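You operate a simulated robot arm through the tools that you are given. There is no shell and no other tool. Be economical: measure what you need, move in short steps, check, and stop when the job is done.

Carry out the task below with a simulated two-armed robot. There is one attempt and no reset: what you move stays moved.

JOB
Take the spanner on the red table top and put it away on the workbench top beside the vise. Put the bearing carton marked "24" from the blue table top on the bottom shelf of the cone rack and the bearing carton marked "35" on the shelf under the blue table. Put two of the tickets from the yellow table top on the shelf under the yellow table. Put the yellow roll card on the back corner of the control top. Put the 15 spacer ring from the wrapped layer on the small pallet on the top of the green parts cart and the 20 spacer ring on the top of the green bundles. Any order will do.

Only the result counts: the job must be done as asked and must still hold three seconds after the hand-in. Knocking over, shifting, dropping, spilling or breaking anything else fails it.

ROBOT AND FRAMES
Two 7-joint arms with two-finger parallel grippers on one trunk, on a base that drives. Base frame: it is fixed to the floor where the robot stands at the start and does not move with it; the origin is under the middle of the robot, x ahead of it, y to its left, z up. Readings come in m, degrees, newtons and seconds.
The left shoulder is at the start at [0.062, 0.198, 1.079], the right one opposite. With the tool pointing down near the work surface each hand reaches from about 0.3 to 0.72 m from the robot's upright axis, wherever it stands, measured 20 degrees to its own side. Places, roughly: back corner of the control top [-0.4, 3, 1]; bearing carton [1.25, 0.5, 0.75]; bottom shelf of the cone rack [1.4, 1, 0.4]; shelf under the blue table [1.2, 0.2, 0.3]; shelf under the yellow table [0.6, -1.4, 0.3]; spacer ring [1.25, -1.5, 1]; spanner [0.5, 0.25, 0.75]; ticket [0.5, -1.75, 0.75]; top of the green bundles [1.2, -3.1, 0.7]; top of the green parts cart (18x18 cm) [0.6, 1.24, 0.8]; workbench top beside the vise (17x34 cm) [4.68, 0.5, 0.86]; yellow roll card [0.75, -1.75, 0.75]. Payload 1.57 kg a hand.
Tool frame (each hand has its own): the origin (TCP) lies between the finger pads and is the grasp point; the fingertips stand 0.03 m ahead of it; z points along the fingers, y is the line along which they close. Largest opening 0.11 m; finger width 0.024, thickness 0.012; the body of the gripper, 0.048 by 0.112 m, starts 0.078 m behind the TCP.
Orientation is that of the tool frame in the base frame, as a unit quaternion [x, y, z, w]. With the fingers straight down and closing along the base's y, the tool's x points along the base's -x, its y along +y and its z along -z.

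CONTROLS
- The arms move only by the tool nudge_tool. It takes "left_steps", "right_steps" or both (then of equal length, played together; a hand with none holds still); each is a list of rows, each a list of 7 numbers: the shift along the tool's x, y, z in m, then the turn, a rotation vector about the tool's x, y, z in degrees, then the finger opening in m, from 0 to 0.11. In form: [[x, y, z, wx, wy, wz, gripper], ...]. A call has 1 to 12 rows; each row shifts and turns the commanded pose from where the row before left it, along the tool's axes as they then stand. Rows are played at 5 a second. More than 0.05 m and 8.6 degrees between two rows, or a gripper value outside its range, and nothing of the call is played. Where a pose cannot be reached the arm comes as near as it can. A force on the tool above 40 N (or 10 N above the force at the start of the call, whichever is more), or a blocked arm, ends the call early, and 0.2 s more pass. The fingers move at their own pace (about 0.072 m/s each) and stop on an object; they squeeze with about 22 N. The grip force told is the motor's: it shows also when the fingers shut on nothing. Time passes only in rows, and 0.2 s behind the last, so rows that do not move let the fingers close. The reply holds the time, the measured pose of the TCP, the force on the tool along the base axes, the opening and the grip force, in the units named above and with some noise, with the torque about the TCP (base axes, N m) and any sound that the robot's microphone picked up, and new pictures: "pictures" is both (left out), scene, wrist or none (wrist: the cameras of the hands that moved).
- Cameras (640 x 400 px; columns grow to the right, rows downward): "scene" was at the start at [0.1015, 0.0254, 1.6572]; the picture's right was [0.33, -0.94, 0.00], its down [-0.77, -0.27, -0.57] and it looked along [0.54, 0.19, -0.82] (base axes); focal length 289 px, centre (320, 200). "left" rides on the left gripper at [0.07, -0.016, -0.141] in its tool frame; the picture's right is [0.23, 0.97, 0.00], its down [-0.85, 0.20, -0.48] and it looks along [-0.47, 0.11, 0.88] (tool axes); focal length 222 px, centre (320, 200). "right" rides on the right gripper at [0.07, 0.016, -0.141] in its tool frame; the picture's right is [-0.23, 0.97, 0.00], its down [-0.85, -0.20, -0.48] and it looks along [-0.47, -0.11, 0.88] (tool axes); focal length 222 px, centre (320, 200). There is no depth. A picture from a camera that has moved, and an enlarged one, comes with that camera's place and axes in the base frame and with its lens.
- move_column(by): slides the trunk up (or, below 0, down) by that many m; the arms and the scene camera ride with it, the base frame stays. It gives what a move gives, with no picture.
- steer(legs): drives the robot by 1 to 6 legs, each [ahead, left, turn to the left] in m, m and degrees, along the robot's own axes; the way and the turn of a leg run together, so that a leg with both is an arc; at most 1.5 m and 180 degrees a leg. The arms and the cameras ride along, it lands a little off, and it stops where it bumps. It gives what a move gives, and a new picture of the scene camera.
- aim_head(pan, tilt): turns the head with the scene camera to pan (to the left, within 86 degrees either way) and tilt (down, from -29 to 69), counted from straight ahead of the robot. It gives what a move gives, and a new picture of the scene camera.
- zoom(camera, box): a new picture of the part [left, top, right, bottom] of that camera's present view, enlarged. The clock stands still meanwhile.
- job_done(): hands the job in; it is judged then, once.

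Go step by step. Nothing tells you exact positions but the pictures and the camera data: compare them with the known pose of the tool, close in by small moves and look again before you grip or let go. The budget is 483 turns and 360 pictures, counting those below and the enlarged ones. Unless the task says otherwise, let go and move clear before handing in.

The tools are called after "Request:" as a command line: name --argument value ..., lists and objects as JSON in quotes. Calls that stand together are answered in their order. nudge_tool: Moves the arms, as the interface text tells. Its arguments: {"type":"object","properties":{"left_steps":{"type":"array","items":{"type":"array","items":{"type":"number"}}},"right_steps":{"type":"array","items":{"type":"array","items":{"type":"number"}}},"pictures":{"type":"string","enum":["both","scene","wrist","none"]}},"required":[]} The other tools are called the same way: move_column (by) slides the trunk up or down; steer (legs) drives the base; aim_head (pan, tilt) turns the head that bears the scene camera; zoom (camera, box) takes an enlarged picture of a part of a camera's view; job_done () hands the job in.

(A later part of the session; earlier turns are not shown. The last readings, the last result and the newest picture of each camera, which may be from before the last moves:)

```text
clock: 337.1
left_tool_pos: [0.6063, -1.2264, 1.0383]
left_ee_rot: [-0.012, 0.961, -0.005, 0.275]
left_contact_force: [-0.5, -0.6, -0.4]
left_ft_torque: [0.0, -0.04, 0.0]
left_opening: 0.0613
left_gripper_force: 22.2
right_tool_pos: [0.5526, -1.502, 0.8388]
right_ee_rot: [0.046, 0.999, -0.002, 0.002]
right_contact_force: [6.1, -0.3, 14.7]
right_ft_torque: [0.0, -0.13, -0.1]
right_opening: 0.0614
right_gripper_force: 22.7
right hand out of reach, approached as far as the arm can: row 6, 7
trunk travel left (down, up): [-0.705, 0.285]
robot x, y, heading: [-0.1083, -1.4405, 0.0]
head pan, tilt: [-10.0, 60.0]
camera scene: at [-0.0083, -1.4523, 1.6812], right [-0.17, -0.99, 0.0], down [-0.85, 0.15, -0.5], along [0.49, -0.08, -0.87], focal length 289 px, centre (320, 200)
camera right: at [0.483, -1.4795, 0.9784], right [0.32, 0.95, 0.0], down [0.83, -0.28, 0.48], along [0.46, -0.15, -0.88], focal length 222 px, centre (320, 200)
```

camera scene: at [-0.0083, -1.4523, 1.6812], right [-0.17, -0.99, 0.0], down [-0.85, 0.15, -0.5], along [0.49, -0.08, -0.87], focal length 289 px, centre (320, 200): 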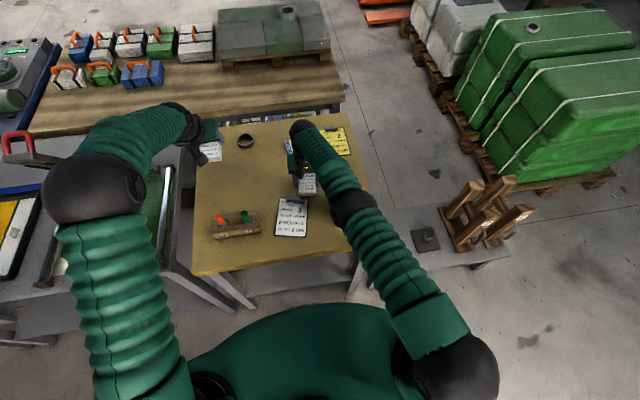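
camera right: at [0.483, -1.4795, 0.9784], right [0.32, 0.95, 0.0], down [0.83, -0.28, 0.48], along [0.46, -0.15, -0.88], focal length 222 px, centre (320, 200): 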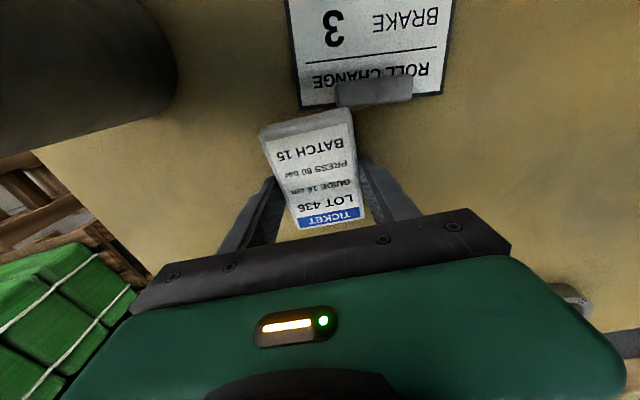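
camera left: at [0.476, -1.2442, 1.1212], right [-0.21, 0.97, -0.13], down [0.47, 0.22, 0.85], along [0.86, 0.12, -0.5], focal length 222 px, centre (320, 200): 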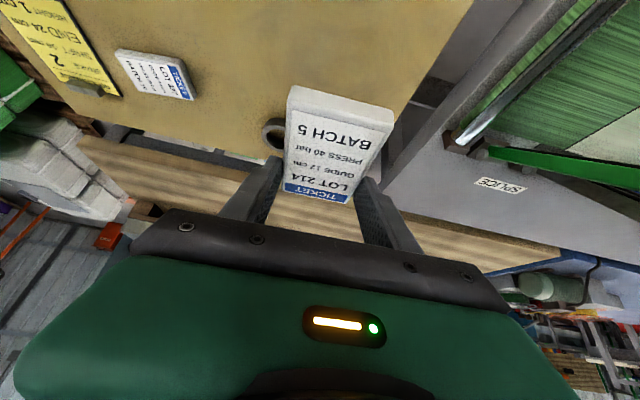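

Request:
nudge_tool --right_steps '[[0, 0, -0.002, 0, 0, 0, 0], [0, 0, 0, 0, 0, 0, 0.09], [0, 0, 0, 0, 0, 0, 0.095], [0, 0, -0.04, 0, 0, 0, 0.095], [0, 0, -0.05, 0, 0, 0, 0.095], [0, 0, 0, 0, -8, 0, 0.095], [0, 0, 0, 0, -8, 0, 0.095], [0, 0, 0, 0, -8, 0, 0.095], [0, 0, 0, 0, -8, 0, 0.095], [0, 0, 0, 0, 0, 0, 0.095]]' --pictures "both"

Request:
zoom --camera "scene" --box '[240, 140, 360, 215]'

```text
clock: 339.2
left_tool_pos: [0.608, -1.227, 1.0374]
left_ee_rot: [-0.012, 0.962, -0.005, 0.274]
left_contact_force: [0.3, -0.2, -0.6]
left_ft_torque: [0.0, 0.0, -0.02]
left_opening: 0.0611
left_gripper_force: 21.7
right_tool_pos: [0.5511, -1.5029, 0.9296]
right_ee_rot: [0.044, 0.96, -0.015, 0.275]
right_contact_force: [0.0, 0.3, -0.1]
right_ft_torque: [0.0, 0.02, 0.0]
right_opening: 0.095
right_gripper_force: 0.1
trunk travel left (down, up): [-0.705, 0.285]
robot x, y, heading: [-0.1068, -1.4414, 0.1]
head pan, tilt: [-10.0, 60.0]
camera scene: at [-0.006, -1.4518, 1.6808], right [-0.17, -0.99, 0.0], down [-0.86, 0.15, -0.5], along [0.49, -0.09, -0.87], focal length 289 px, centre (320, 200)
camera right: at [0.4171, -1.4736, 1.0113], right [0.28, 0.95, 0.12], down [0.45, -0.24, 0.86], along [0.85, -0.19, -0.5], focal length 222 px, centre (320, 200)
```

scene: 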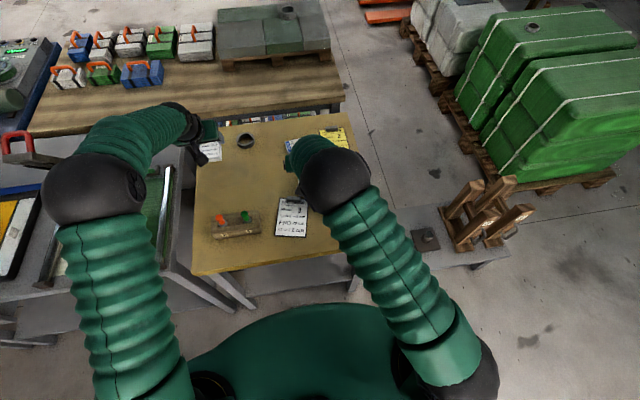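
right: 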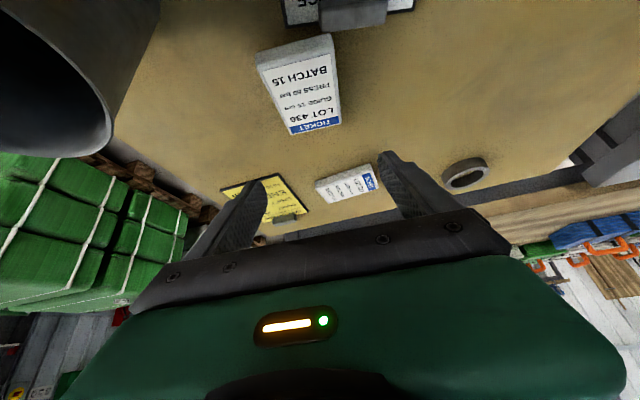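

```text
5.33 times, centred on (300, 178) of scene
camera zoom: at [-0.006, -1.4518, 1.6808], right [-0.17, -0.99, 0.0], down [-0.86, 0.15, -0.5], along [0.49, -0.09, -0.87], focal length 1542 px, centre (427, 320)
```

zoom: 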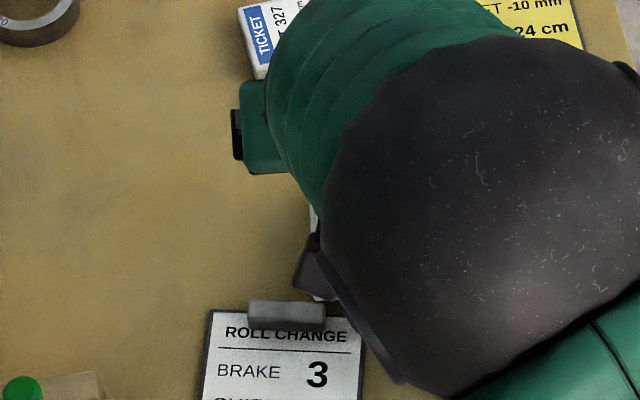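

Request:
nudge_tool --right_steps '[[0.024, 0.002, 0.039, 0, 0, 0, 0.095], [0.018, 0, 0.029, 0, 0, 0, 0.095], [0, 0, 0, 0, 0, 0, 0.095]]' --pictures "wrist"

```text
clock: 340.1
left_tool_pos: [0.6063, -1.2254, 1.0392]
left_ee_rot: [-0.011, 0.961, -0.004, 0.276]
left_contact_force: [0.3, -0.1, -0.5]
left_ft_torque: [0.0, -0.03, 0.02]
left_opening: 0.0611
left_gripper_force: 22.4
right_tool_pos: [0.5525, -1.5009, 0.85]
right_ee_rot: [0.043, 0.96, -0.014, 0.276]
right_contact_force: [-0.4, 0.4, -0.6]
right_ft_torque: [0.0, 0.03, 0.02]
right_opening: 0.095
right_gripper_force: 0.0
trunk travel left (down, up): [-0.705, 0.285]
robot x, y, heading: [-0.1072, -1.4421, 0.4]
head pan, tilt: [-10.0, 60.0]
camera right: at [0.4193, -1.4722, 0.9324], right [0.28, 0.95, 0.12], down [0.45, -0.24, 0.86], along [0.85, -0.19, -0.5], focal length 222 px, centre (320, 200)
```

right: 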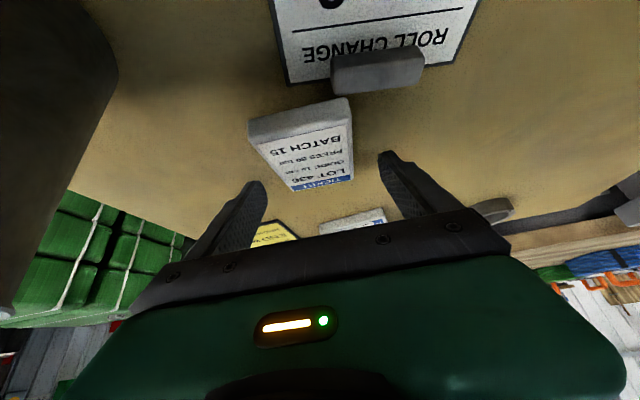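

Request:
nudge_tool --right_steps '[[0.007, 0, 0.0115, 0, 0, 0, 0.09], [0, 0, 0, 0, 0, 0, 0.0], [0, 0, 0, 0, 0, 0, 0.0], [0, 0, 0, 0, 0, 0, 0.0], [0, 0, 0, 0, 0, 0, 0.0]]' --pictures "none"

Request:
nudge_tool --right_steps '[[-0.012, 0, -0.019, 0, 0, 0, 0], [-0.0237, 0, -0.038, 0, 0, 0, 0], [-0.0237, 0, -0.038, 0, 0, 0, 0], [-0.0237, 0, -0.038, 0, 0, 0, 0], [-0.0237, 0, -0.038, 0, 0, 0, 0], [0, 0, 0, 0, 0, 0, 0]]' --pictures "both"

```text
clock: 341.2
left_tool_pos: [0.6065, -1.2272, 1.0379]
left_ee_rot: [-0.011, 0.961, -0.005, 0.275]
left_contact_force: [-0.3, 0.1, -0.8]
left_ft_torque: [-0.01, 0.0, 0.0]
left_opening: 0.0614
left_gripper_force: 22.3
right_tool_pos: [0.554, -1.5007, 0.8364]
right_ee_rot: [0.045, 0.96, -0.014, 0.276]
right_contact_force: [-0.1, -0.4, 2.4]
right_ft_torque: [0.08, 0.11, -0.02]
right_opening: 0.0611
right_gripper_force: 22.0
trunk travel left (down, up): [-0.705, 0.285]
robot x, y, heading: [-0.1114, -1.4411, 0.1]
head pan, tilt: [-10.0, 60.0]
```

```text
clock: 342.6
left_tool_pos: [0.6078, -1.2265, 1.039]
left_ee_rot: [-0.012, 0.962, -0.005, 0.274]
left_contact_force: [-0.6, -0.1, -0.7]
left_ft_torque: [0.0, -0.01, 0.02]
left_opening: 0.0612
left_gripper_force: 22.1
right_tool_pos: [0.5513, -1.4988, 1.0361]
right_ee_rot: [0.043, 0.961, -0.015, 0.274]
right_contact_force: [0.1, 0.7, -1.4]
right_ft_torque: [0.0, -0.04, 0.01]
right_opening: 0.0613
right_gripper_force: 22.1
trunk travel left (down, up): [-0.705, 0.285]
robot x, y, heading: [-0.109, -1.4433, 0.3]
head pan, tilt: [-10.0, 60.0]
camera scene: at [-0.0059, -1.4522, 1.6806], right [-0.17, -0.99, 0.0], down [-0.86, 0.15, -0.5], along [0.49, -0.08, -0.87], focal length 289 px, centre (320, 200)
camera right: at [0.4196, -1.4703, 1.1185], right [0.28, 0.95, 0.12], down [0.45, -0.24, 0.86], along [0.85, -0.19, -0.5], focal length 222 px, centre (320, 200)
```

scene: 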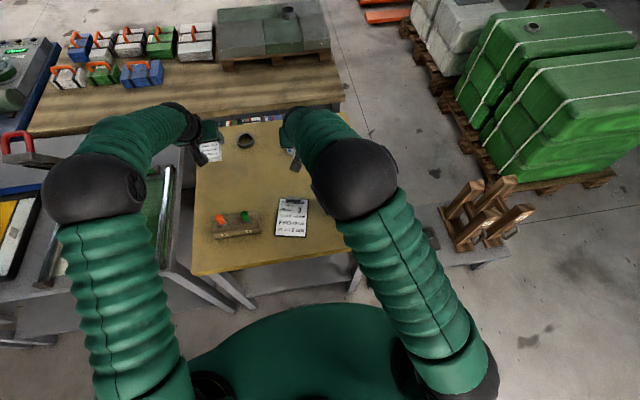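
right: 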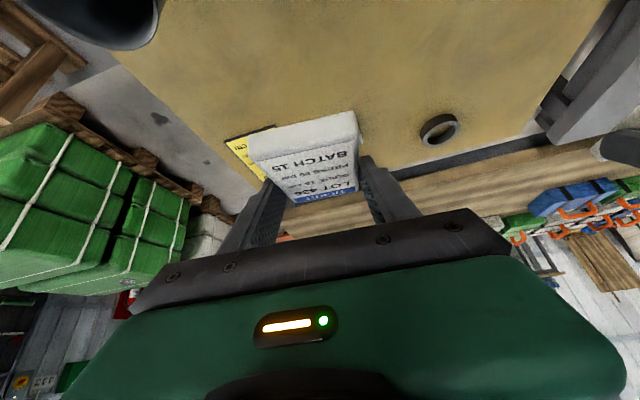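

Both tickets held tilted. I back away and lower the trunk to view the shelf under the yellow table.

Request:
steer --legs '[[-0.5, 0, 0]]'

Request:
move_column --by -0.4

Request:
move_column --by -0.15

Request:
aim_head --pan 0 --tilt 35

```text
clock: 345.7
left_tool_pos: [0.0939, -1.2303, 1.0372]
left_ee_rot: [-0.012, 0.962, -0.004, 0.273]
left_contact_force: [0.1, -0.3, 0.0]
left_ft_torque: [-0.03, -0.06, -0.01]
left_opening: 0.0614
left_gripper_force: 21.2
right_tool_pos: [0.0382, -1.5035, 1.034]
right_ee_rot: [0.045, 0.961, -0.016, 0.274]
right_contact_force: [0.5, -0.7, -2.0]
right_ft_torque: [0.01, -0.01, 0.02]
right_opening: 0.061
right_gripper_force: 22.4
trunk travel left (down, up): [-0.705, 0.285]
robot x, y, heading: [-0.6241, -1.4472, 0.6]
head pan, tilt: [-10.0, 60.0]
camera scene: at [-0.5189, -1.455, 1.6803], right [-0.17, -0.99, 0.0], down [-0.86, 0.15, -0.5], along [0.49, -0.08, -0.87], focal length 289 px, centre (320, 200)
```

scene: 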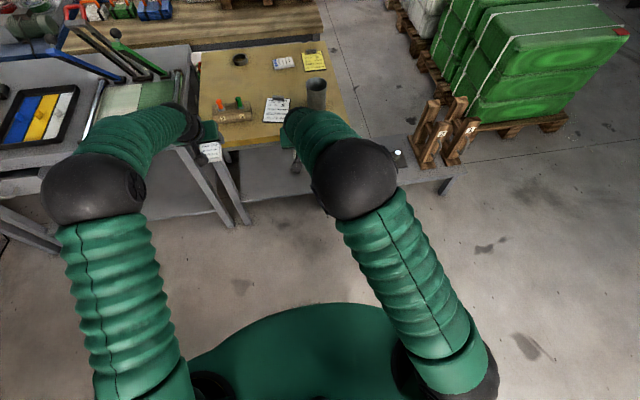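

```text
clock: 349.5
left_tool_pos: [0.0888, -1.2296, 0.6389]
left_ee_rot: [-0.012, 0.961, -0.004, 0.275]
left_contact_force: [0.7, 0.6, -1.1]
left_ft_torque: [0.03, 0.03, -0.01]
left_opening: 0.0609
left_gripper_force: 22.1
right_tool_pos: [0.0339, -1.5046, 0.6364]
right_ee_rot: [0.046, 0.96, -0.017, 0.275]
right_contact_force: [-0.2, -0.7, -1.0]
right_ft_torque: [0.01, 0.01, 0.04]
right_opening: 0.0609
right_gripper_force: 22.2
trunk travel left (down, up): [-0.305, 0.685]
robot x, y, heading: [-0.6224, -1.4451, 0.3]
head pan, tilt: [-10.0, 60.0]
```

```text
clock: 351.2
left_tool_pos: [0.0886, -1.2294, 0.4887]
left_ee_rot: [-0.013, 0.961, -0.004, 0.275]
left_contact_force: [-0.7, 0.2, -0.7]
left_ft_torque: [0.0, 0.03, 0.0]
left_opening: 0.0611
left_gripper_force: 22.2
right_tool_pos: [0.0334, -1.5044, 0.4844]
right_ee_rot: [0.046, 0.96, -0.017, 0.275]
right_contact_force: [-1.0, 0.0, -0.5]
right_ft_torque: [0.0, -0.04, -0.01]
right_opening: 0.0612
right_gripper_force: 22.0
trunk travel left (down, up): [-0.155, 0.835]
robot x, y, heading: [-0.6234, -1.4448, 0.3]
head pan, tilt: [-10.0, 60.0]
```

```text
clock: 352.1
left_tool_pos: [0.0896, -1.2297, 0.489]
left_ee_rot: [-0.012, 0.961, -0.004, 0.275]
left_contact_force: [0.2, -0.5, -1.2]
left_ft_torque: [-0.01, -0.01, 0.01]
left_opening: 0.0611
left_gripper_force: 22.1
right_tool_pos: [0.0348, -1.5058, 0.485]
right_ee_rot: [0.046, 0.96, -0.017, 0.275]
right_contact_force: [0.5, 0.2, -0.5]
right_ft_torque: [-0.03, 0.01, -0.02]
right_opening: 0.0609
right_gripper_force: 21.8
trunk travel left (down, up): [-0.155, 0.835]
robot x, y, heading: [-0.623, -1.4451, 0.8]
head pan, tilt: [0.0, 35.0]
camera scene: at [-0.5003, -1.4438, 1.1646], right [0.01, -1.0, 0.0], down [-0.58, 0.0, -0.82], along [0.82, 0.0, -0.58], focal length 289 px, centre (320, 200)
```

scene: 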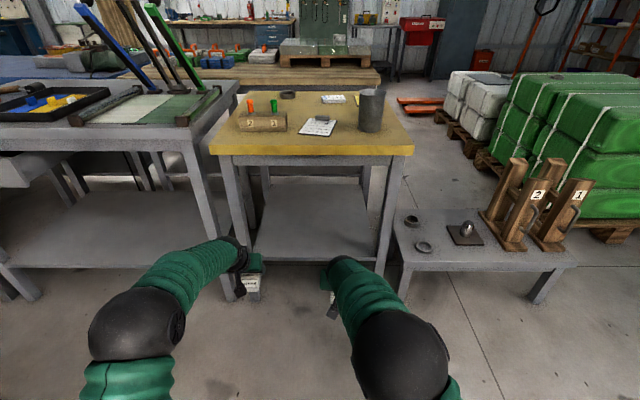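

The shelf is empty, z≈0.33, front edge x≈0.28, between legs y −1.19 and −1.66. I align the hands to y −1.32 and −1.53, then drive in.

Request:
nudge_tool --left_steps '[[0, -0.045, 0, 0, 0, 0, 0], [0, -0.045, 0, 0, 0, 0, 0], [0, 0, 0, 0, 0, 0, 0]]' --right_steps '[[-0.04, -0.02, 0.025, 0, 0, 0, 0], [0, 0, 0, 0, 0, 0, 0], [0, 0, 0, 0, 0, 0, 0]]' --pictures "none"

Request:
steer --legs '[[0.2, 0, -0.5]]'

Request:
nudge_tool --left_steps '[[0, 0, 0, 0, 0, 0, 0]]' --right_steps '[[0, 0, 0, 0, 0, 0, 0]]' --pictures "wrist"

```text
refused: row 1 steps farther than a row can; nothing moved
```

```text
clock: 353.7
left_tool_pos: [0.2939, -1.2385, 0.4886]
left_ee_rot: [-0.007, 0.961, -0.006, 0.275]
left_contact_force: [0.2, 0.3, 0.3]
left_ft_torque: [-0.03, -0.04, 0.01]
left_opening: 0.061
left_gripper_force: 22.2
right_tool_pos: [0.2348, -1.5111, 0.4875]
right_ee_rot: [0.051, 0.96, -0.018, 0.275]
right_contact_force: [0.3, 0.4, -0.8]
right_ft_torque: [0.03, 0.02, 0.01]
right_opening: 0.0613
right_gripper_force: 22.3
trunk travel left (down, up): [-0.155, 0.835]
robot x, y, heading: [-0.418, -1.4457, -0.7]
head pan, tilt: [0.0, 35.0]
camera scene: at [-0.2973, -1.4452, 1.165], right [-0.01, -1.0, 0.0], down [-0.58, 0.0, -0.82], along [0.82, -0.01, -0.58], focal length 289 px, centre (320, 200)
```

scene: 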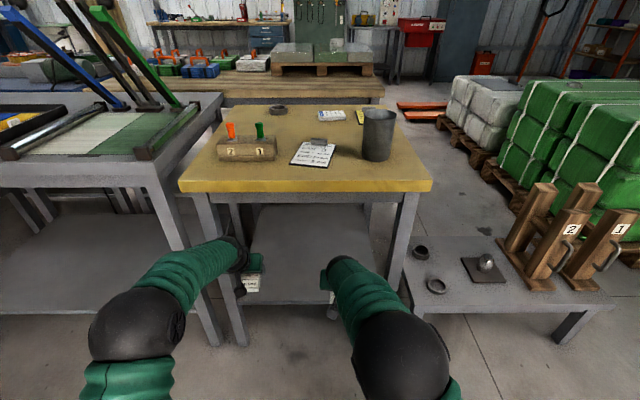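

```text
clock: 354.1
left_tool_pos: [0.2931, -1.2386, 0.4901]
left_ee_rot: [-0.006, 0.961, -0.006, 0.277]
left_contact_force: [-0.4, -0.8, -0.4]
left_ft_torque: [0.04, -0.01, -0.02]
left_opening: 0.0614
left_gripper_force: 22.0
right_tool_pos: [0.2356, -1.5143, 0.4873]
right_ee_rot: [0.052, 0.96, -0.018, 0.276]
right_contact_force: [0.0, 0.4, -0.5]
right_ft_torque: [-0.01, 0.03, -0.02]
right_opening: 0.0613
right_gripper_force: 21.3
trunk travel left (down, up): [-0.155, 0.835]
robot x, y, heading: [-0.4189, -1.4461, -0.2]
head pan, tilt: [0.0, 35.0]
camera right: at [0.1033, -1.4838, 0.5691], right [0.3, 0.95, 0.11], down [0.45, -0.25, 0.86], along [0.84, -0.21, -0.5], focal length 222 px, centre (320, 200)
camera left: at [0.1595, -1.2535, 0.5744], right [-0.2, 0.97, -0.13], down [0.47, 0.22, 0.86], along [0.86, 0.11, -0.5], focal length 222 px, centre (320, 200)
```

right: 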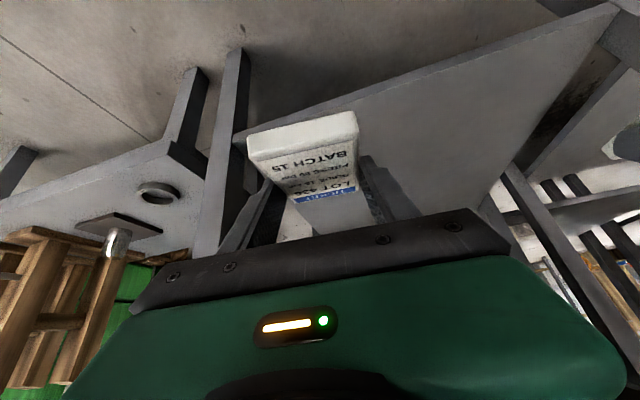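
left: 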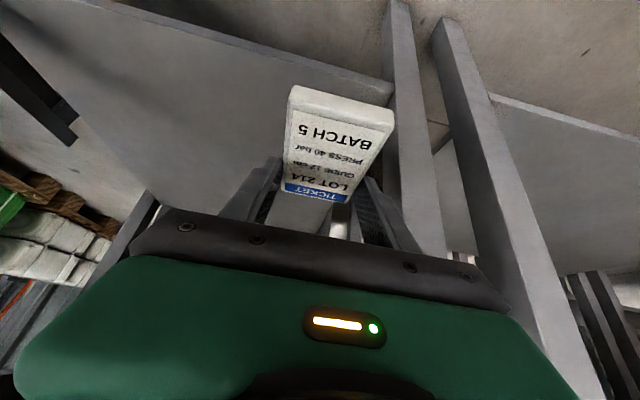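

Request:
nudge_tool --left_steps '[[0, -0.045, 0, 0, 0, 0, 0], [0, -0.045, 0, 0, 0, 0, 0], [0, 0, 0, 0, 0, 0, 0]]' --right_steps '[[-0.022, -0.005, 0.0135, 0, 0, 0, 0], [-0.022, -0.005, 0.0135, 0, 0, 0, 0], [0, 0, 0, 0, 0, 0, 0]]' --pictures "none"

Request:
steer --legs '[[0.1, 0, 0]]'

Request:
nudge_tool --left_steps '[[0, 0, 0, 0, 0, 0, 0]]' --right_steps '[[0, 0, 0, 0, 0, 0, 0]]' --pictures "both"

```text
clock: 354.9
left_tool_pos: [0.2922, -1.3306, 0.4908]
left_ee_rot: [-0.005, 0.961, -0.007, 0.275]
left_contact_force: [-0.6, 0.3, -0.8]
left_ft_torque: [0.02, -0.02, -0.04]
left_opening: 0.061
left_gripper_force: 22.1
right_tool_pos: [0.2843, -1.5267, 0.4886]
right_ee_rot: [0.051, 0.96, -0.017, 0.276]
right_contact_force: [1.0, -0.4, -0.6]
right_ft_torque: [-0.01, -0.02, 0.0]
right_opening: 0.0611
right_gripper_force: 21.9
trunk travel left (down, up): [-0.155, 0.835]
robot x, y, heading: [-0.4211, -1.4485, -0.4]
head pan, tilt: [0.0, 35.0]
```

```text
clock: 356.1
left_tool_pos: [0.3924, -1.3316, 0.4908]
left_ee_rot: [-0.007, 0.962, -0.005, 0.275]
left_contact_force: [0.2, 0.3, -0.8]
left_ft_torque: [0.0, 0.01, 0.0]
left_opening: 0.0612
left_gripper_force: 22.1
right_tool_pos: [0.3843, -1.5277, 0.4868]
right_ee_rot: [0.051, 0.96, -0.017, 0.275]
right_contact_force: [1.1, 0.3, -1.0]
right_ft_torque: [-0.03, 0.0, 0.0]
right_opening: 0.0615
right_gripper_force: 22.0
trunk travel left (down, up): [-0.155, 0.835]
robot x, y, heading: [-0.3252, -1.4486, -0.1]
head pan, tilt: [0.0, 35.0]
camera scene: at [-0.1981, -1.4466, 1.1649], right [-0.01, -1.0, 0.0], down [-0.58, 0.0, -0.82], along [0.82, -0.01, -0.58], focal length 289 px, centre (320, 200)
```

scene: 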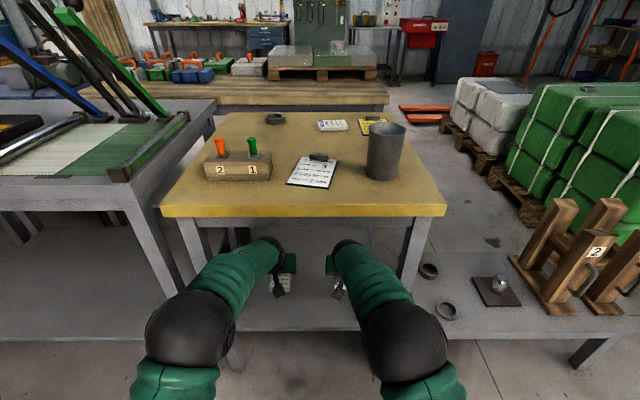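

```text
clock: 356.5
left_tool_pos: [0.3904, -1.3325, 0.4934]
left_ee_rot: [-0.007, 0.961, -0.006, 0.277]
left_contact_force: [-0.5, 0.5, -0.6]
left_ft_torque: [-0.02, 0.01, 0.02]
left_opening: 0.0613
left_gripper_force: 21.8
right_tool_pos: [0.3817, -1.5279, 0.4894]
right_ee_rot: [0.051, 0.959, -0.017, 0.278]
right_contact_force: [-0.5, 0.2, -0.5]
right_ft_torque: [-0.01, 0.01, -0.01]
right_opening: 0.0612
right_gripper_force: 22.0
trunk travel left (down, up): [-0.155, 0.835]
robot x, y, heading: [-0.3213, -1.4457, -0.1]
head pan, tilt: [0.0, 35.0]
camera scene: at [-0.1989, -1.4465, 1.165], right [-0.01, -1.0, 0.0], down [-0.58, 0.0, -0.82], along [0.82, -0.01, -0.58], focal length 289 px, centre (320, 200)
camera right: at [0.2501, -1.4974, 0.5705], right [0.3, 0.95, 0.12], down [0.44, -0.24, 0.86], along [0.85, -0.2, -0.49], focal length 222 px, centre (320, 200)
camera left: at [0.2566, -1.3468, 0.5761], right [-0.2, 0.97, -0.13], down [0.47, 0.22, 0.86], along [0.86, 0.11, -0.5], focal length 222 px, centre (320, 200)
```

scene: 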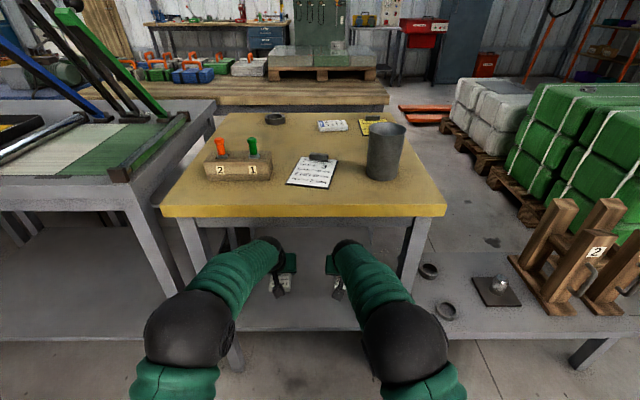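
right: 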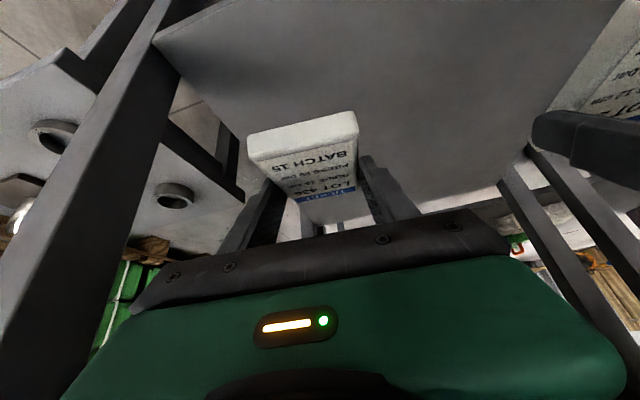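
left: 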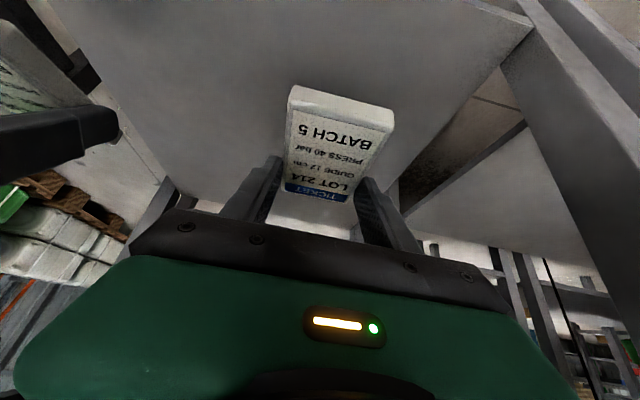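

Request:
steer --legs '[[0.03, 0, 0]]'

Request:
nudge_tool --left_steps '[[0.0159, 0, 0.0255, 0, 0, 0, 0], [0.0159, 0, 0.0255, 0, 0, 0, 0], [0.0132, 0, 0.0212, 0, 0, 0, 0], [0, 0, 0, 0, 0, 0, 0]]' --right_steps '[[0.0159, 0, 0.0255, 0, 0, 0, 0], [0.0159, 0, 0.0255, 0, 0, 0, 0], [0.0132, 0, 0.0212, 0, 0, 0, 0], [0, 0, 0, 0, 0, 0, 0]]' --pictures "both"

```text
clock: 357.3
left_tool_pos: [0.4193, -1.3325, 0.4915]
left_ee_rot: [-0.006, 0.961, -0.005, 0.275]
left_contact_force: [0.2, 0.0, -1.7]
left_ft_torque: [-0.01, 0.01, 0.02]
left_opening: 0.0614
left_gripper_force: 21.6
right_tool_pos: [0.4122, -1.5285, 0.4885]
right_ee_rot: [0.051, 0.96, -0.017, 0.276]
right_contact_force: [-0.4, -0.2, -0.9]
right_ft_torque: [0.04, -0.01, 0.0]
right_opening: 0.0611
right_gripper_force: 21.5
trunk travel left (down, up): [-0.155, 0.835]
robot x, y, heading: [-0.2924, -1.4478, -0.4]
head pan, tilt: [0.0, 35.0]
camera scene: at [-0.1683, -1.4467, 1.1649], right [-0.01, -1.0, 0.0], down [-0.58, 0.0, -0.82], along [0.82, -0.01, -0.58], focal length 289 px, centre (320, 200)
```

scene: 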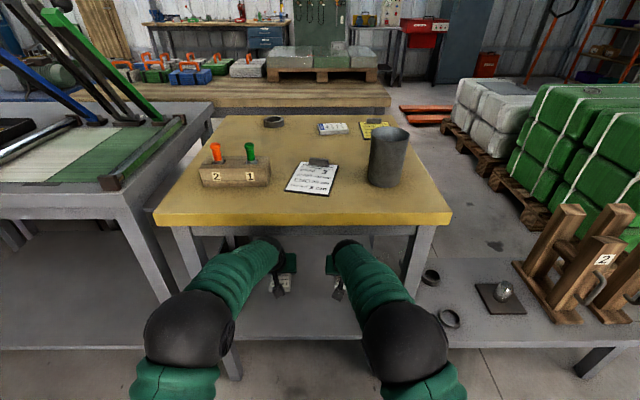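

```text
clock: 358.3
left_tool_pos: [0.4192, -1.3333, 0.4097]
left_ee_rot: [-0.006, 0.961, -0.005, 0.277]
left_contact_force: [-0.7, -0.1, -1.4]
left_ft_torque: [-0.02, 0.0, 0.0]
left_opening: 0.0612
left_gripper_force: 21.8
right_tool_pos: [0.4103, -1.5267, 0.4056]
right_ee_rot: [0.051, 0.959, -0.017, 0.278]
right_contact_force: [0.2, -0.2, -0.8]
right_ft_torque: [0.04, -0.03, 0.0]
right_opening: 0.0615
right_gripper_force: 22.0
trunk travel left (down, up): [-0.155, 0.835]
robot x, y, heading: [-0.2894, -1.4501, -0.2]
head pan, tilt: [0.0, 35.0]
camera scene: at [-0.1692, -1.4467, 1.1651], right [-0.01, -1.0, 0.0], down [-0.58, 0.0, -0.82], along [0.82, -0.01, -0.58], focal length 289 px, centre (320, 200)
camera right: at [0.2782, -1.4971, 0.4859], right [0.3, 0.95, 0.12], down [0.44, -0.25, 0.86], along [0.85, -0.2, -0.49], focal length 222 px, centre (320, 200)
camera left: at [0.2846, -1.3478, 0.4935], right [-0.2, 0.97, -0.13], down [0.47, 0.22, 0.86], along [0.86, 0.11, -0.5], focal length 222 px, centre (320, 200)
```

scene: 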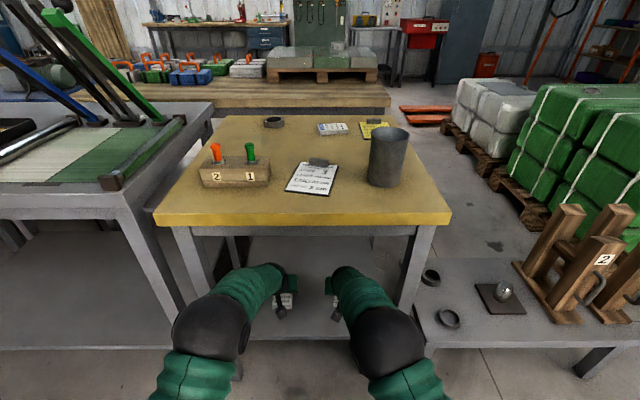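
right: 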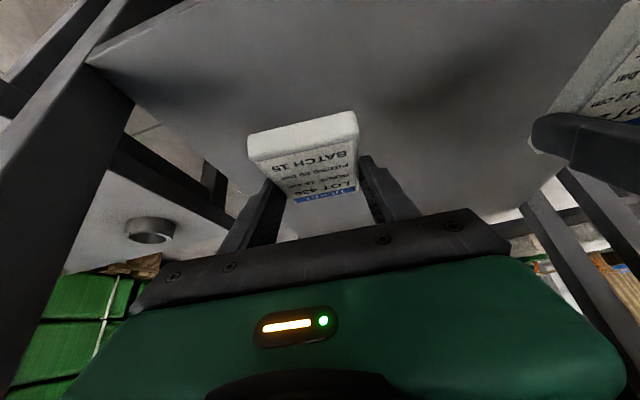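
left: 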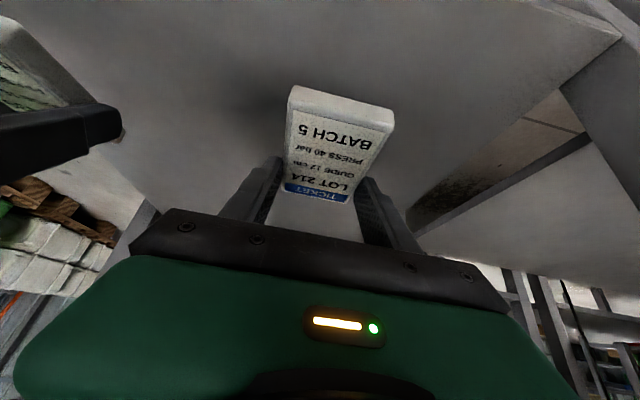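

Request:
nudge_tool --left_steps '[[0.0053, 0, 0.0085, 0, 0, 0, 0], [0.0053, 0, 0.0085, 0, 0, 0, 0], [0.0026, 0, 0.0043, 0, 0, 0, 0], [0.0026, 0, 0.0043, 0, 0, 0, 0], [0, 0, 0, 0, 0, 0, 0]]' --right_steps '[[0.0053, 0, 0.0085, 0, 0, 0, 0], [0.0053, 0, 0.0085, 0, 0, 0, 0], [0.0026, 0, 0.0043, 0, 0, 0, 0], [0, 0, 0, 0, 0, 0, 0], [0, 0, 0, 0, 0, 0, 0]]' --pictures "none"

```text
clock: 359.5
left_tool_pos: [0.4197, -1.3333, 0.3794]
left_ee_rot: [-0.006, 0.961, -0.005, 0.277]
left_contact_force: [-0.4, 0.8, -0.7]
left_ft_torque: [-0.01, 0.0, 0.01]
left_opening: 0.0615
left_gripper_force: 22.5
right_tool_pos: [0.4132, -1.5279, 0.381]
right_ee_rot: [0.05, 0.959, -0.017, 0.277]
right_contact_force: [-0.3, 0.2, -0.7]
right_ft_torque: [-0.01, 0.0, -0.02]
right_opening: 0.0612
right_gripper_force: 22.1
trunk travel left (down, up): [-0.155, 0.835]
robot x, y, heading: [-0.2934, -1.4466, -0.2]
head pan, tilt: [0.0, 35.0]
```

Request:
nudge_tool --left_steps '[[0.0026, 0, 0.0043, 0, 0, 0, 0], [0.0026, 0, 0.0043, 0, 0, 0, 0], [0.0015, 0, 0.0025, 0, 0, 0, 0], [0.0015, 0, 0.0025, 0, 0, 0, 0], [0, 0, 0, 0, 0, 0, 0]]' --right_steps '[[0.0026, 0, 0.0043, 0, 0, 0, 0], [0.0026, 0, 0.0043, 0, 0, 0, 0], [0.0015, 0, 0.0025, 0, 0, 0, 0], [0.0015, 0, 0.0025, 0, 0, 0, 0], [0, 0, 0, 0, 0, 0, 0]]' --pictures "wrist"

```text
clock: 360.7
left_tool_pos: [0.4194, -1.333, 0.3642]
left_ee_rot: [-0.007, 0.961, -0.005, 0.278]
left_contact_force: [0.2, 0.0, -1.7]
left_ft_torque: [-0.02, -0.04, -0.01]
left_opening: 0.0613
left_gripper_force: 22.2
right_tool_pos: [0.412, -1.5283, 0.3651]
right_ee_rot: [0.052, 0.959, -0.017, 0.279]
right_contact_force: [0.8, -0.5, -1.6]
right_ft_torque: [0.01, 0.01, 0.02]
right_opening: 0.0613
right_gripper_force: 21.9
trunk travel left (down, up): [-0.155, 0.835]
robot x, y, heading: [-0.29, -1.4483, -0.4]
head pan, tilt: [0.0, 35.0]
camera right: at [0.2798, -1.4987, 0.4459], right [0.3, 0.95, 0.12], down [0.44, -0.24, 0.86], along [0.85, -0.2, -0.49], focal length 222 px, centre (320, 200)
camera left: at [0.2863, -1.3485, 0.4469], right [-0.2, 0.97, -0.13], down [0.47, 0.21, 0.86], along [0.86, 0.11, -0.5], focal length 222 px, centre (320, 200)
```

right: 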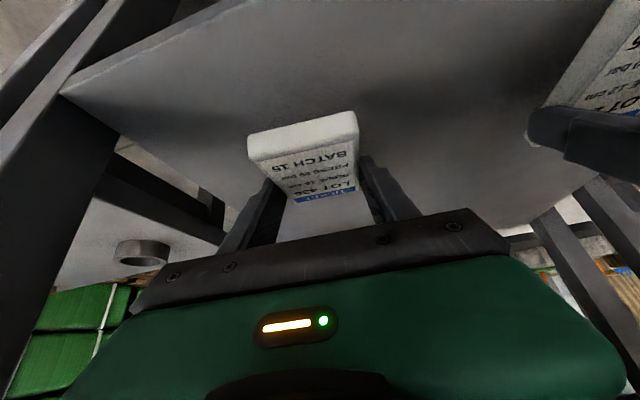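
left: 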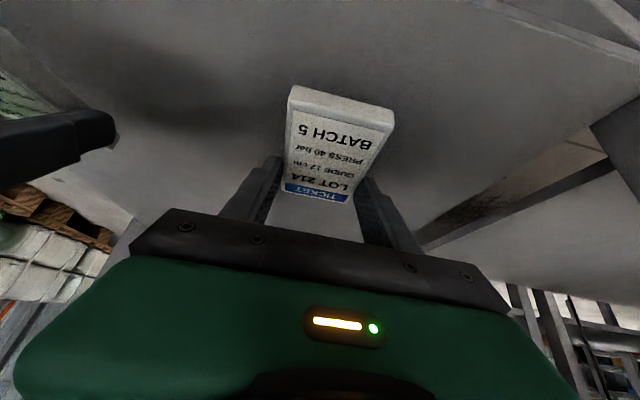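

Request:
nudge_tool --left_steps '[[0.0026, 0, 0.0043, 0, 0, 0, 0], [0.0026, 0, 0.0043, 0, 0, 0, 0], [0.0026, 0, 0.0043, 0, 0, 0, 0], [0.0026, 0, 0.0043, 0, 0, 0, 0], [0, 0, 0, 0, 0, 0, 0]]' --right_steps '[[0.0026, 0, 0.0043, 0, 0, 0, 0], [0.0026, 0, 0.0043, 0, 0, 0, 0], [0.0026, 0, 0.0043, 0, 0, 0, 0], [0.0026, 0, 0.0043, 0, 0, 0, 0], [0, 0, 0, 0, 0, 0, 0]]' --pictures "wrist"

```text
clock: 361.9
left_tool_pos: [0.4201, -1.3346, 0.3425]
left_ee_rot: [-0.006, 0.96, -0.005, 0.278]
left_contact_force: [0.1, 0.5, -1.1]
left_ft_torque: [0.03, 0.0, 0.05]
left_opening: 0.0613
left_gripper_force: 21.9
right_tool_pos: [0.4126, -1.5284, 0.3442]
right_ee_rot: [0.051, 0.959, -0.017, 0.278]
right_contact_force: [0.2, 0.7, -0.1]
right_ft_torque: [0.02, 0.0, 0.02]
right_opening: 0.0616
right_gripper_force: 21.8
trunk travel left (down, up): [-0.155, 0.835]
robot x, y, heading: [-0.2926, -1.4459, -0.6]
head pan, tilt: [0.0, 35.0]
camera right: at [0.2796, -1.4982, 0.4241], right [0.3, 0.95, 0.12], down [0.44, -0.24, 0.86], along [0.85, -0.2, -0.49], focal length 222 px, centre (320, 200)
camera left: at [0.2869, -1.3489, 0.4259], right [-0.2, 0.97, -0.13], down [0.47, 0.22, 0.86], along [0.86, 0.11, -0.5], focal length 222 px, centre (320, 200)
```

right: 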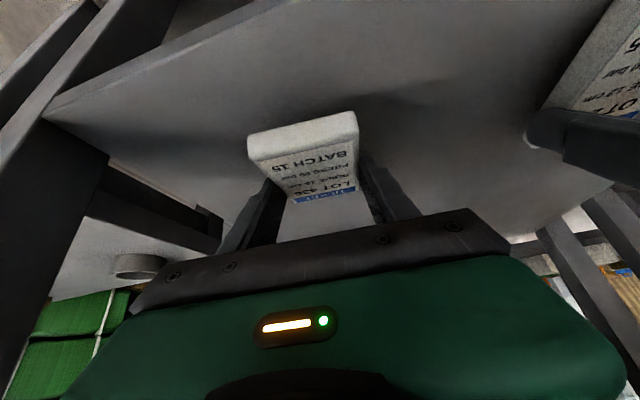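
left: 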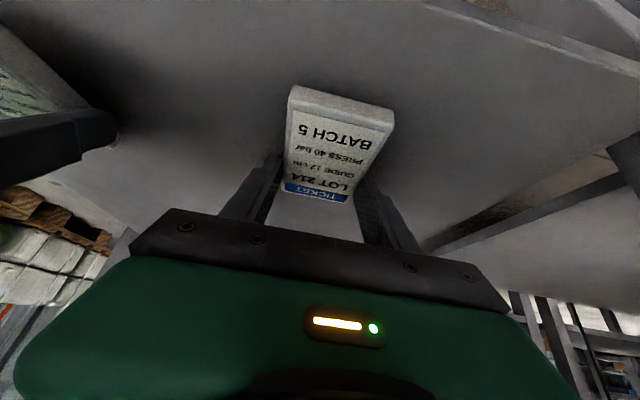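

Request:
nudge_tool --left_steps '[[0.0026, 0, 0.0043, 0, 0, 0, 0], [0.0026, 0, 0.0043, 0, 0, 0, 0], [0.0026, 0, 0.0043, 0, 0, 0, 0], [0.0026, 0, 0.0043, 0, 0, 0, 0], [0.0026, 0, 0.0043, 0, 0, 0, 0], [0, 0, 0, 0, 0, 0, 0]]' --right_steps '[[0.0026, 0, 0.0043, 0, 0, 0, 0], [0.0026, 0, 0.0043, 0, 0, 0, 0], [0.0026, 0, 0.0043, 0, 0, 0, 0], [0.0026, 0, 0.0043, 0, 0, 0, 0], [0.0026, 0, 0.0043, 0, 0, 0, 0], [0, 0, 0, 0, 0, 0, 0]]' --pictures "wrist"

```text
clock: 363.1
left_tool_pos: [0.4256, -1.335, 0.3325]
left_ee_rot: [-0.005, 0.958, -0.006, 0.288]
left_contact_force: [-2.9, -0.6, 23.1]
left_ft_torque: [0.63, 0.44, 0.09]
left_opening: 0.0613
left_gripper_force: 22.1
right_tool_pos: [0.4162, -1.5276, 0.3305]
right_ee_rot: [0.051, 0.956, -0.014, 0.288]
right_contact_force: [-3.3, -1.0, 22.2]
right_ft_torque: [-0.24, -0.01, -0.03]
right_opening: 0.0612
right_gripper_force: 22.1
trunk travel left (down, up): [-0.155, 0.835]
robot x, y, heading: [-0.2928, -1.4456, -0.3]
head pan, tilt: [0.0, 35.0]
stopped in row 5 (left hand): the force on the tool passed its limit at 45 N (the readings are from after the stop); the commanded pose is now the measured one
camera right: at [0.2822, -1.498, 0.4098], right [0.29, 0.95, 0.13], down [0.42, -0.25, 0.87], along [0.86, -0.2, -0.47], focal length 222 px, centre (320, 200)
camera left: at [0.2892, -1.3499, 0.4123], right [-0.2, 0.97, -0.14], down [0.45, 0.21, 0.87], along [0.87, 0.11, -0.48], focal length 222 px, centre (320, 200)
```

right: 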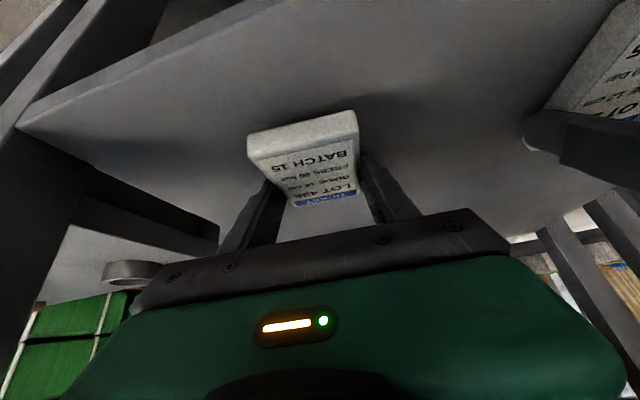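
left: 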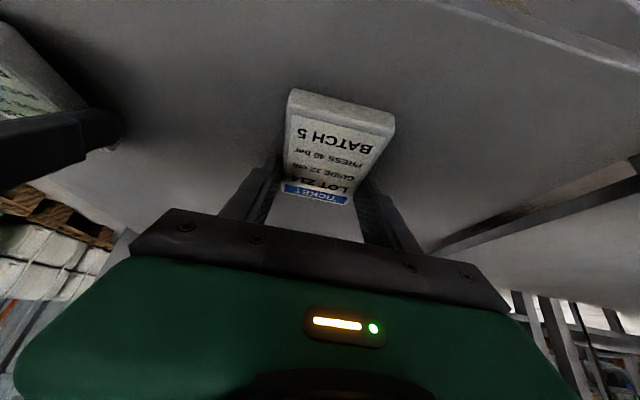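

Both tickets press on the shelf (z≈0.30). Ease off slightly, release, and withdraw along the fingers.

Request:
nudge_tool --left_steps '[[-0.0008, 0, -0.0013, 0, 0, 0, 0], [0, 0, 0, 0, 0, 0, 0.085], [0, 0, 0, 0, 0, 0, 0.085], [0, 0, -0.03, 0, 0, 0, 0.085], [0, 0, -0.04, 0, 0, 0, 0.085], [0, 0, -0.03, 0, 0, 0, 0.085]]' --right_steps '[[-0.0008, 0, -0.0013, 0, 0, 0, 0], [0, 0, 0, 0, 0, 0, 0.085], [0, 0, 0, 0, 0, 0, 0.085], [0, 0, -0.03, 0, 0, 0, 0.085], [0, 0, -0.04, 0, 0, 0, 0.085], [0, 0, -0.03, 0, 0, 0, 0.085]]' --pictures "wrist"

```text
clock: 364.5
left_tool_pos: [0.3677, -1.3319, 0.4095]
left_ee_rot: [-0.007, 0.959, -0.005, 0.282]
left_contact_force: [0.2, 0.0, -0.4]
left_ft_torque: [-0.01, 0.01, 0.04]
left_opening: 0.0851
left_gripper_force: 0.1
right_tool_pos: [0.3606, -1.5214, 0.4097]
right_ee_rot: [0.051, 0.958, -0.017, 0.28]
right_contact_force: [-0.3, 0.4, 0.2]
right_ft_torque: [0.02, 0.01, 0.0]
right_opening: 0.0849
right_gripper_force: 0.1
trunk travel left (down, up): [-0.155, 0.835]
robot x, y, heading: [-0.292, -1.4462, -0.6]
head pan, tilt: [0.0, 35.0]
camera right: at [0.2268, -1.4904, 0.4899], right [0.29, 0.95, 0.12], down [0.44, -0.25, 0.87], along [0.85, -0.2, -0.49], focal length 222 px, centre (320, 200)
camera left: at [0.2327, -1.3467, 0.4916], right [-0.2, 0.97, -0.14], down [0.46, 0.21, 0.86], along [0.87, 0.11, -0.49], focal length 222 px, centre (320, 200)
```

right: 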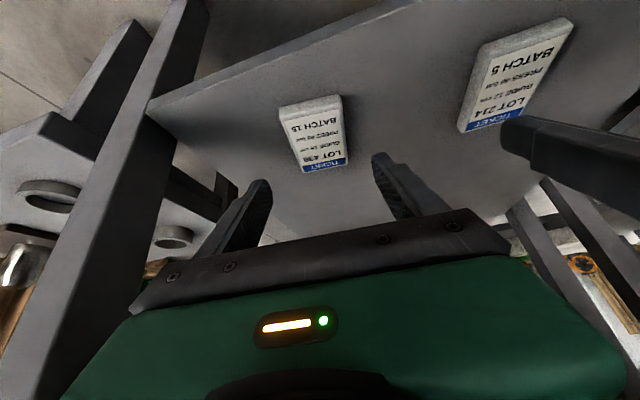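
left: 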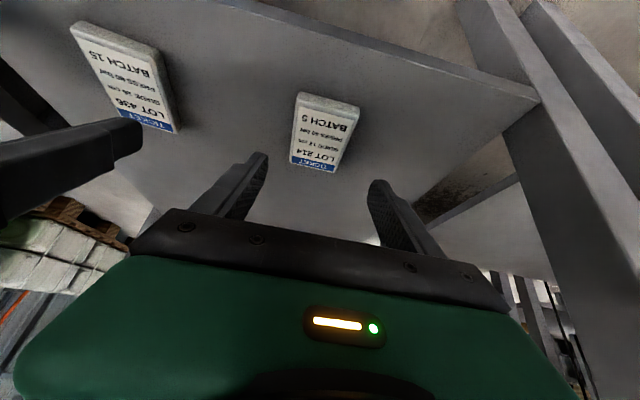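

Both tickets lie flat on the shelf. Now the yellow roll card: I back out, raise the trunk and straighten the right hand.

Request:
steer --legs '[[-0.3, 0, 0.5]]'

Request:
move_column --by 0.4

Request:
move_column --by 0.28

Request:
nudge_tool --right_steps '[[0, 0, 0, 0, 8.1, 0, 0.11], [0, 0, 0, 0, 8.1, 0, 0.11], [0, 0, 0, 0, 8.1, 0, 0.11], [0, 0, 0, 0, 8.1, 0, 0.11], [0, 0, 0, 0, 0, -6, 0.11], [0, 0, 0, 0, 0, 0, 0.11]]' --pictures "none"

Request:
steer --legs '[[0.45, 0, 0]]'

```text
clock: 366.5
left_tool_pos: [0.0732, -1.327, 0.4088]
left_ee_rot: [-0.008, 0.959, -0.004, 0.282]
left_contact_force: [1.0, 0.8, -0.4]
left_ft_torque: [0.05, -0.01, 0.02]
left_opening: 0.0851
left_gripper_force: 0.0
right_tool_pos: [0.0672, -1.5151, 0.4093]
right_ee_rot: [0.048, 0.958, -0.015, 0.282]
right_contact_force: [-0.2, 0.5, -0.1]
right_ft_torque: [0.02, 0.01, -0.01]
right_opening: 0.0851
right_gripper_force: 0.2
trunk travel left (down, up): [-0.155, 0.835]
robot x, y, heading: [-0.5852, -1.4438, 0.0]
head pan, tilt: [0.0, 35.0]
camera scene: at [-0.465, -1.445, 1.1652], right [0.0, -1.0, 0.0], down [-0.58, 0.0, -0.82], along [0.82, 0.0, -0.58], focal length 289 px, centre (320, 200)
```

scene: 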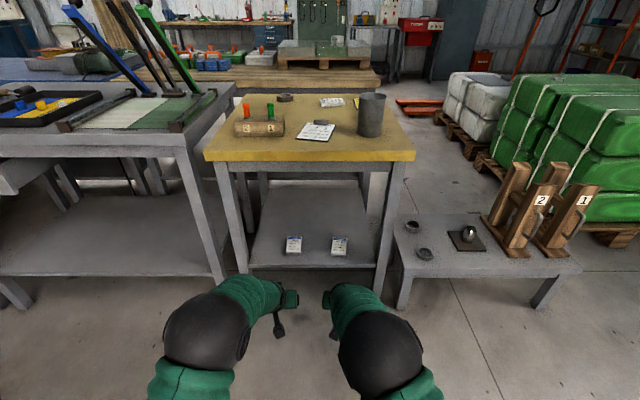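

```text
clock: 370.3
left_tool_pos: [0.0736, -1.3267, 0.8115]
left_ee_rot: [-0.009, 0.959, -0.004, 0.283]
left_contact_force: [0.0, -0.2, 0.2]
left_ft_torque: [0.0, -0.02, 0.01]
left_opening: 0.0849
left_gripper_force: 0.0
right_tool_pos: [0.0667, -1.5147, 0.8124]
right_ee_rot: [0.048, 0.958, -0.015, 0.282]
right_contact_force: [-0.1, -0.1, -0.2]
right_ft_torque: [0.02, 0.0, 0.0]
right_opening: 0.0851
right_gripper_force: 0.0
trunk travel left (down, up): [-0.555, 0.435]
robot x, y, heading: [-0.5866, -1.448, 0.2]
head pan, tilt: [0.0, 35.0]
```

```text
clock: 373.2
left_tool_pos: [0.074, -1.3267, 1.0925]
left_ee_rot: [-0.009, 0.959, -0.004, 0.283]
left_contact_force: [0.0, 0.2, 0.2]
left_ft_torque: [0.0, -0.04, 0.02]
left_opening: 0.0848
left_gripper_force: 0.1
right_tool_pos: [0.0666, -1.5141, 1.0923]
right_ee_rot: [0.046, 0.958, -0.014, 0.283]
right_contact_force: [1.4, 0.4, 0.0]
right_ft_torque: [-0.01, 0.03, 0.02]
right_opening: 0.0848
right_gripper_force: 0.0
trunk travel left (down, up): [-0.835, 0.155]
robot x, y, heading: [-0.5856, -1.4506, -0.1]
head pan, tilt: [0.0, 35.0]
```

```text
clock: 374.6
left_tool_pos: [0.0718, -1.3268, 1.0903]
left_ee_rot: [-0.009, 0.959, -0.004, 0.283]
left_contact_force: [0.3, 0.2, 0.5]
left_ft_torque: [0.01, 0.0, 0.02]
left_opening: 0.0852
left_gripper_force: 0.0
right_tool_pos: [0.067, -1.5156, 1.0916]
right_ee_rot: [-0.003, 1.0, -0.001, 0.005]
right_contact_force: [-0.5, -0.5, -0.2]
right_ft_torque: [0.02, 0.0, 0.04]
right_opening: 0.1098
right_gripper_force: 0.0
trunk travel left (down, up): [-0.835, 0.155]
robot x, y, heading: [-0.5853, -1.4437, -0.2]
head pan, tilt: [0.0, 35.0]
```

```text
clock: 377.3
left_tool_pos: [0.5255, -1.3262, 1.0922]
left_ee_rot: [-0.009, 0.959, -0.004, 0.284]
left_contact_force: [0.0, 0.1, 0.4]
left_ft_torque: [-0.01, 0.0, 0.0]
left_opening: 0.0851
left_gripper_force: 0.1
right_tool_pos: [0.5192, -1.5147, 1.0925]
right_ee_rot: [-0.002, 1.0, -0.003, 0.004]
right_contact_force: [-0.1, 0.2, 0.9]
right_ft_torque: [-0.04, -0.01, 0.04]
right_opening: 0.11
right_gripper_force: 0.0
trunk travel left (down, up): [-0.835, 0.155]
robot x, y, heading: [-0.1328, -1.4464, -0.1]
head pan, tilt: [0.0, 35.0]
camera scene: at [-0.0114, -1.445, 1.8454], right [0.0, -1.0, 0.0], down [-0.57, 0.0, -0.82], along [0.82, 0.0, -0.57], focal length 289 px, centre (320, 200)
```

scene: 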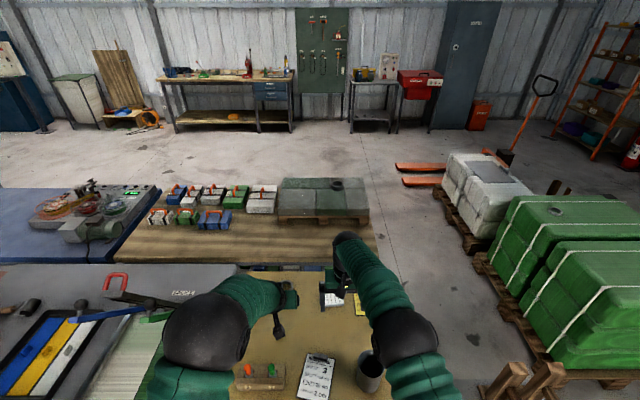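

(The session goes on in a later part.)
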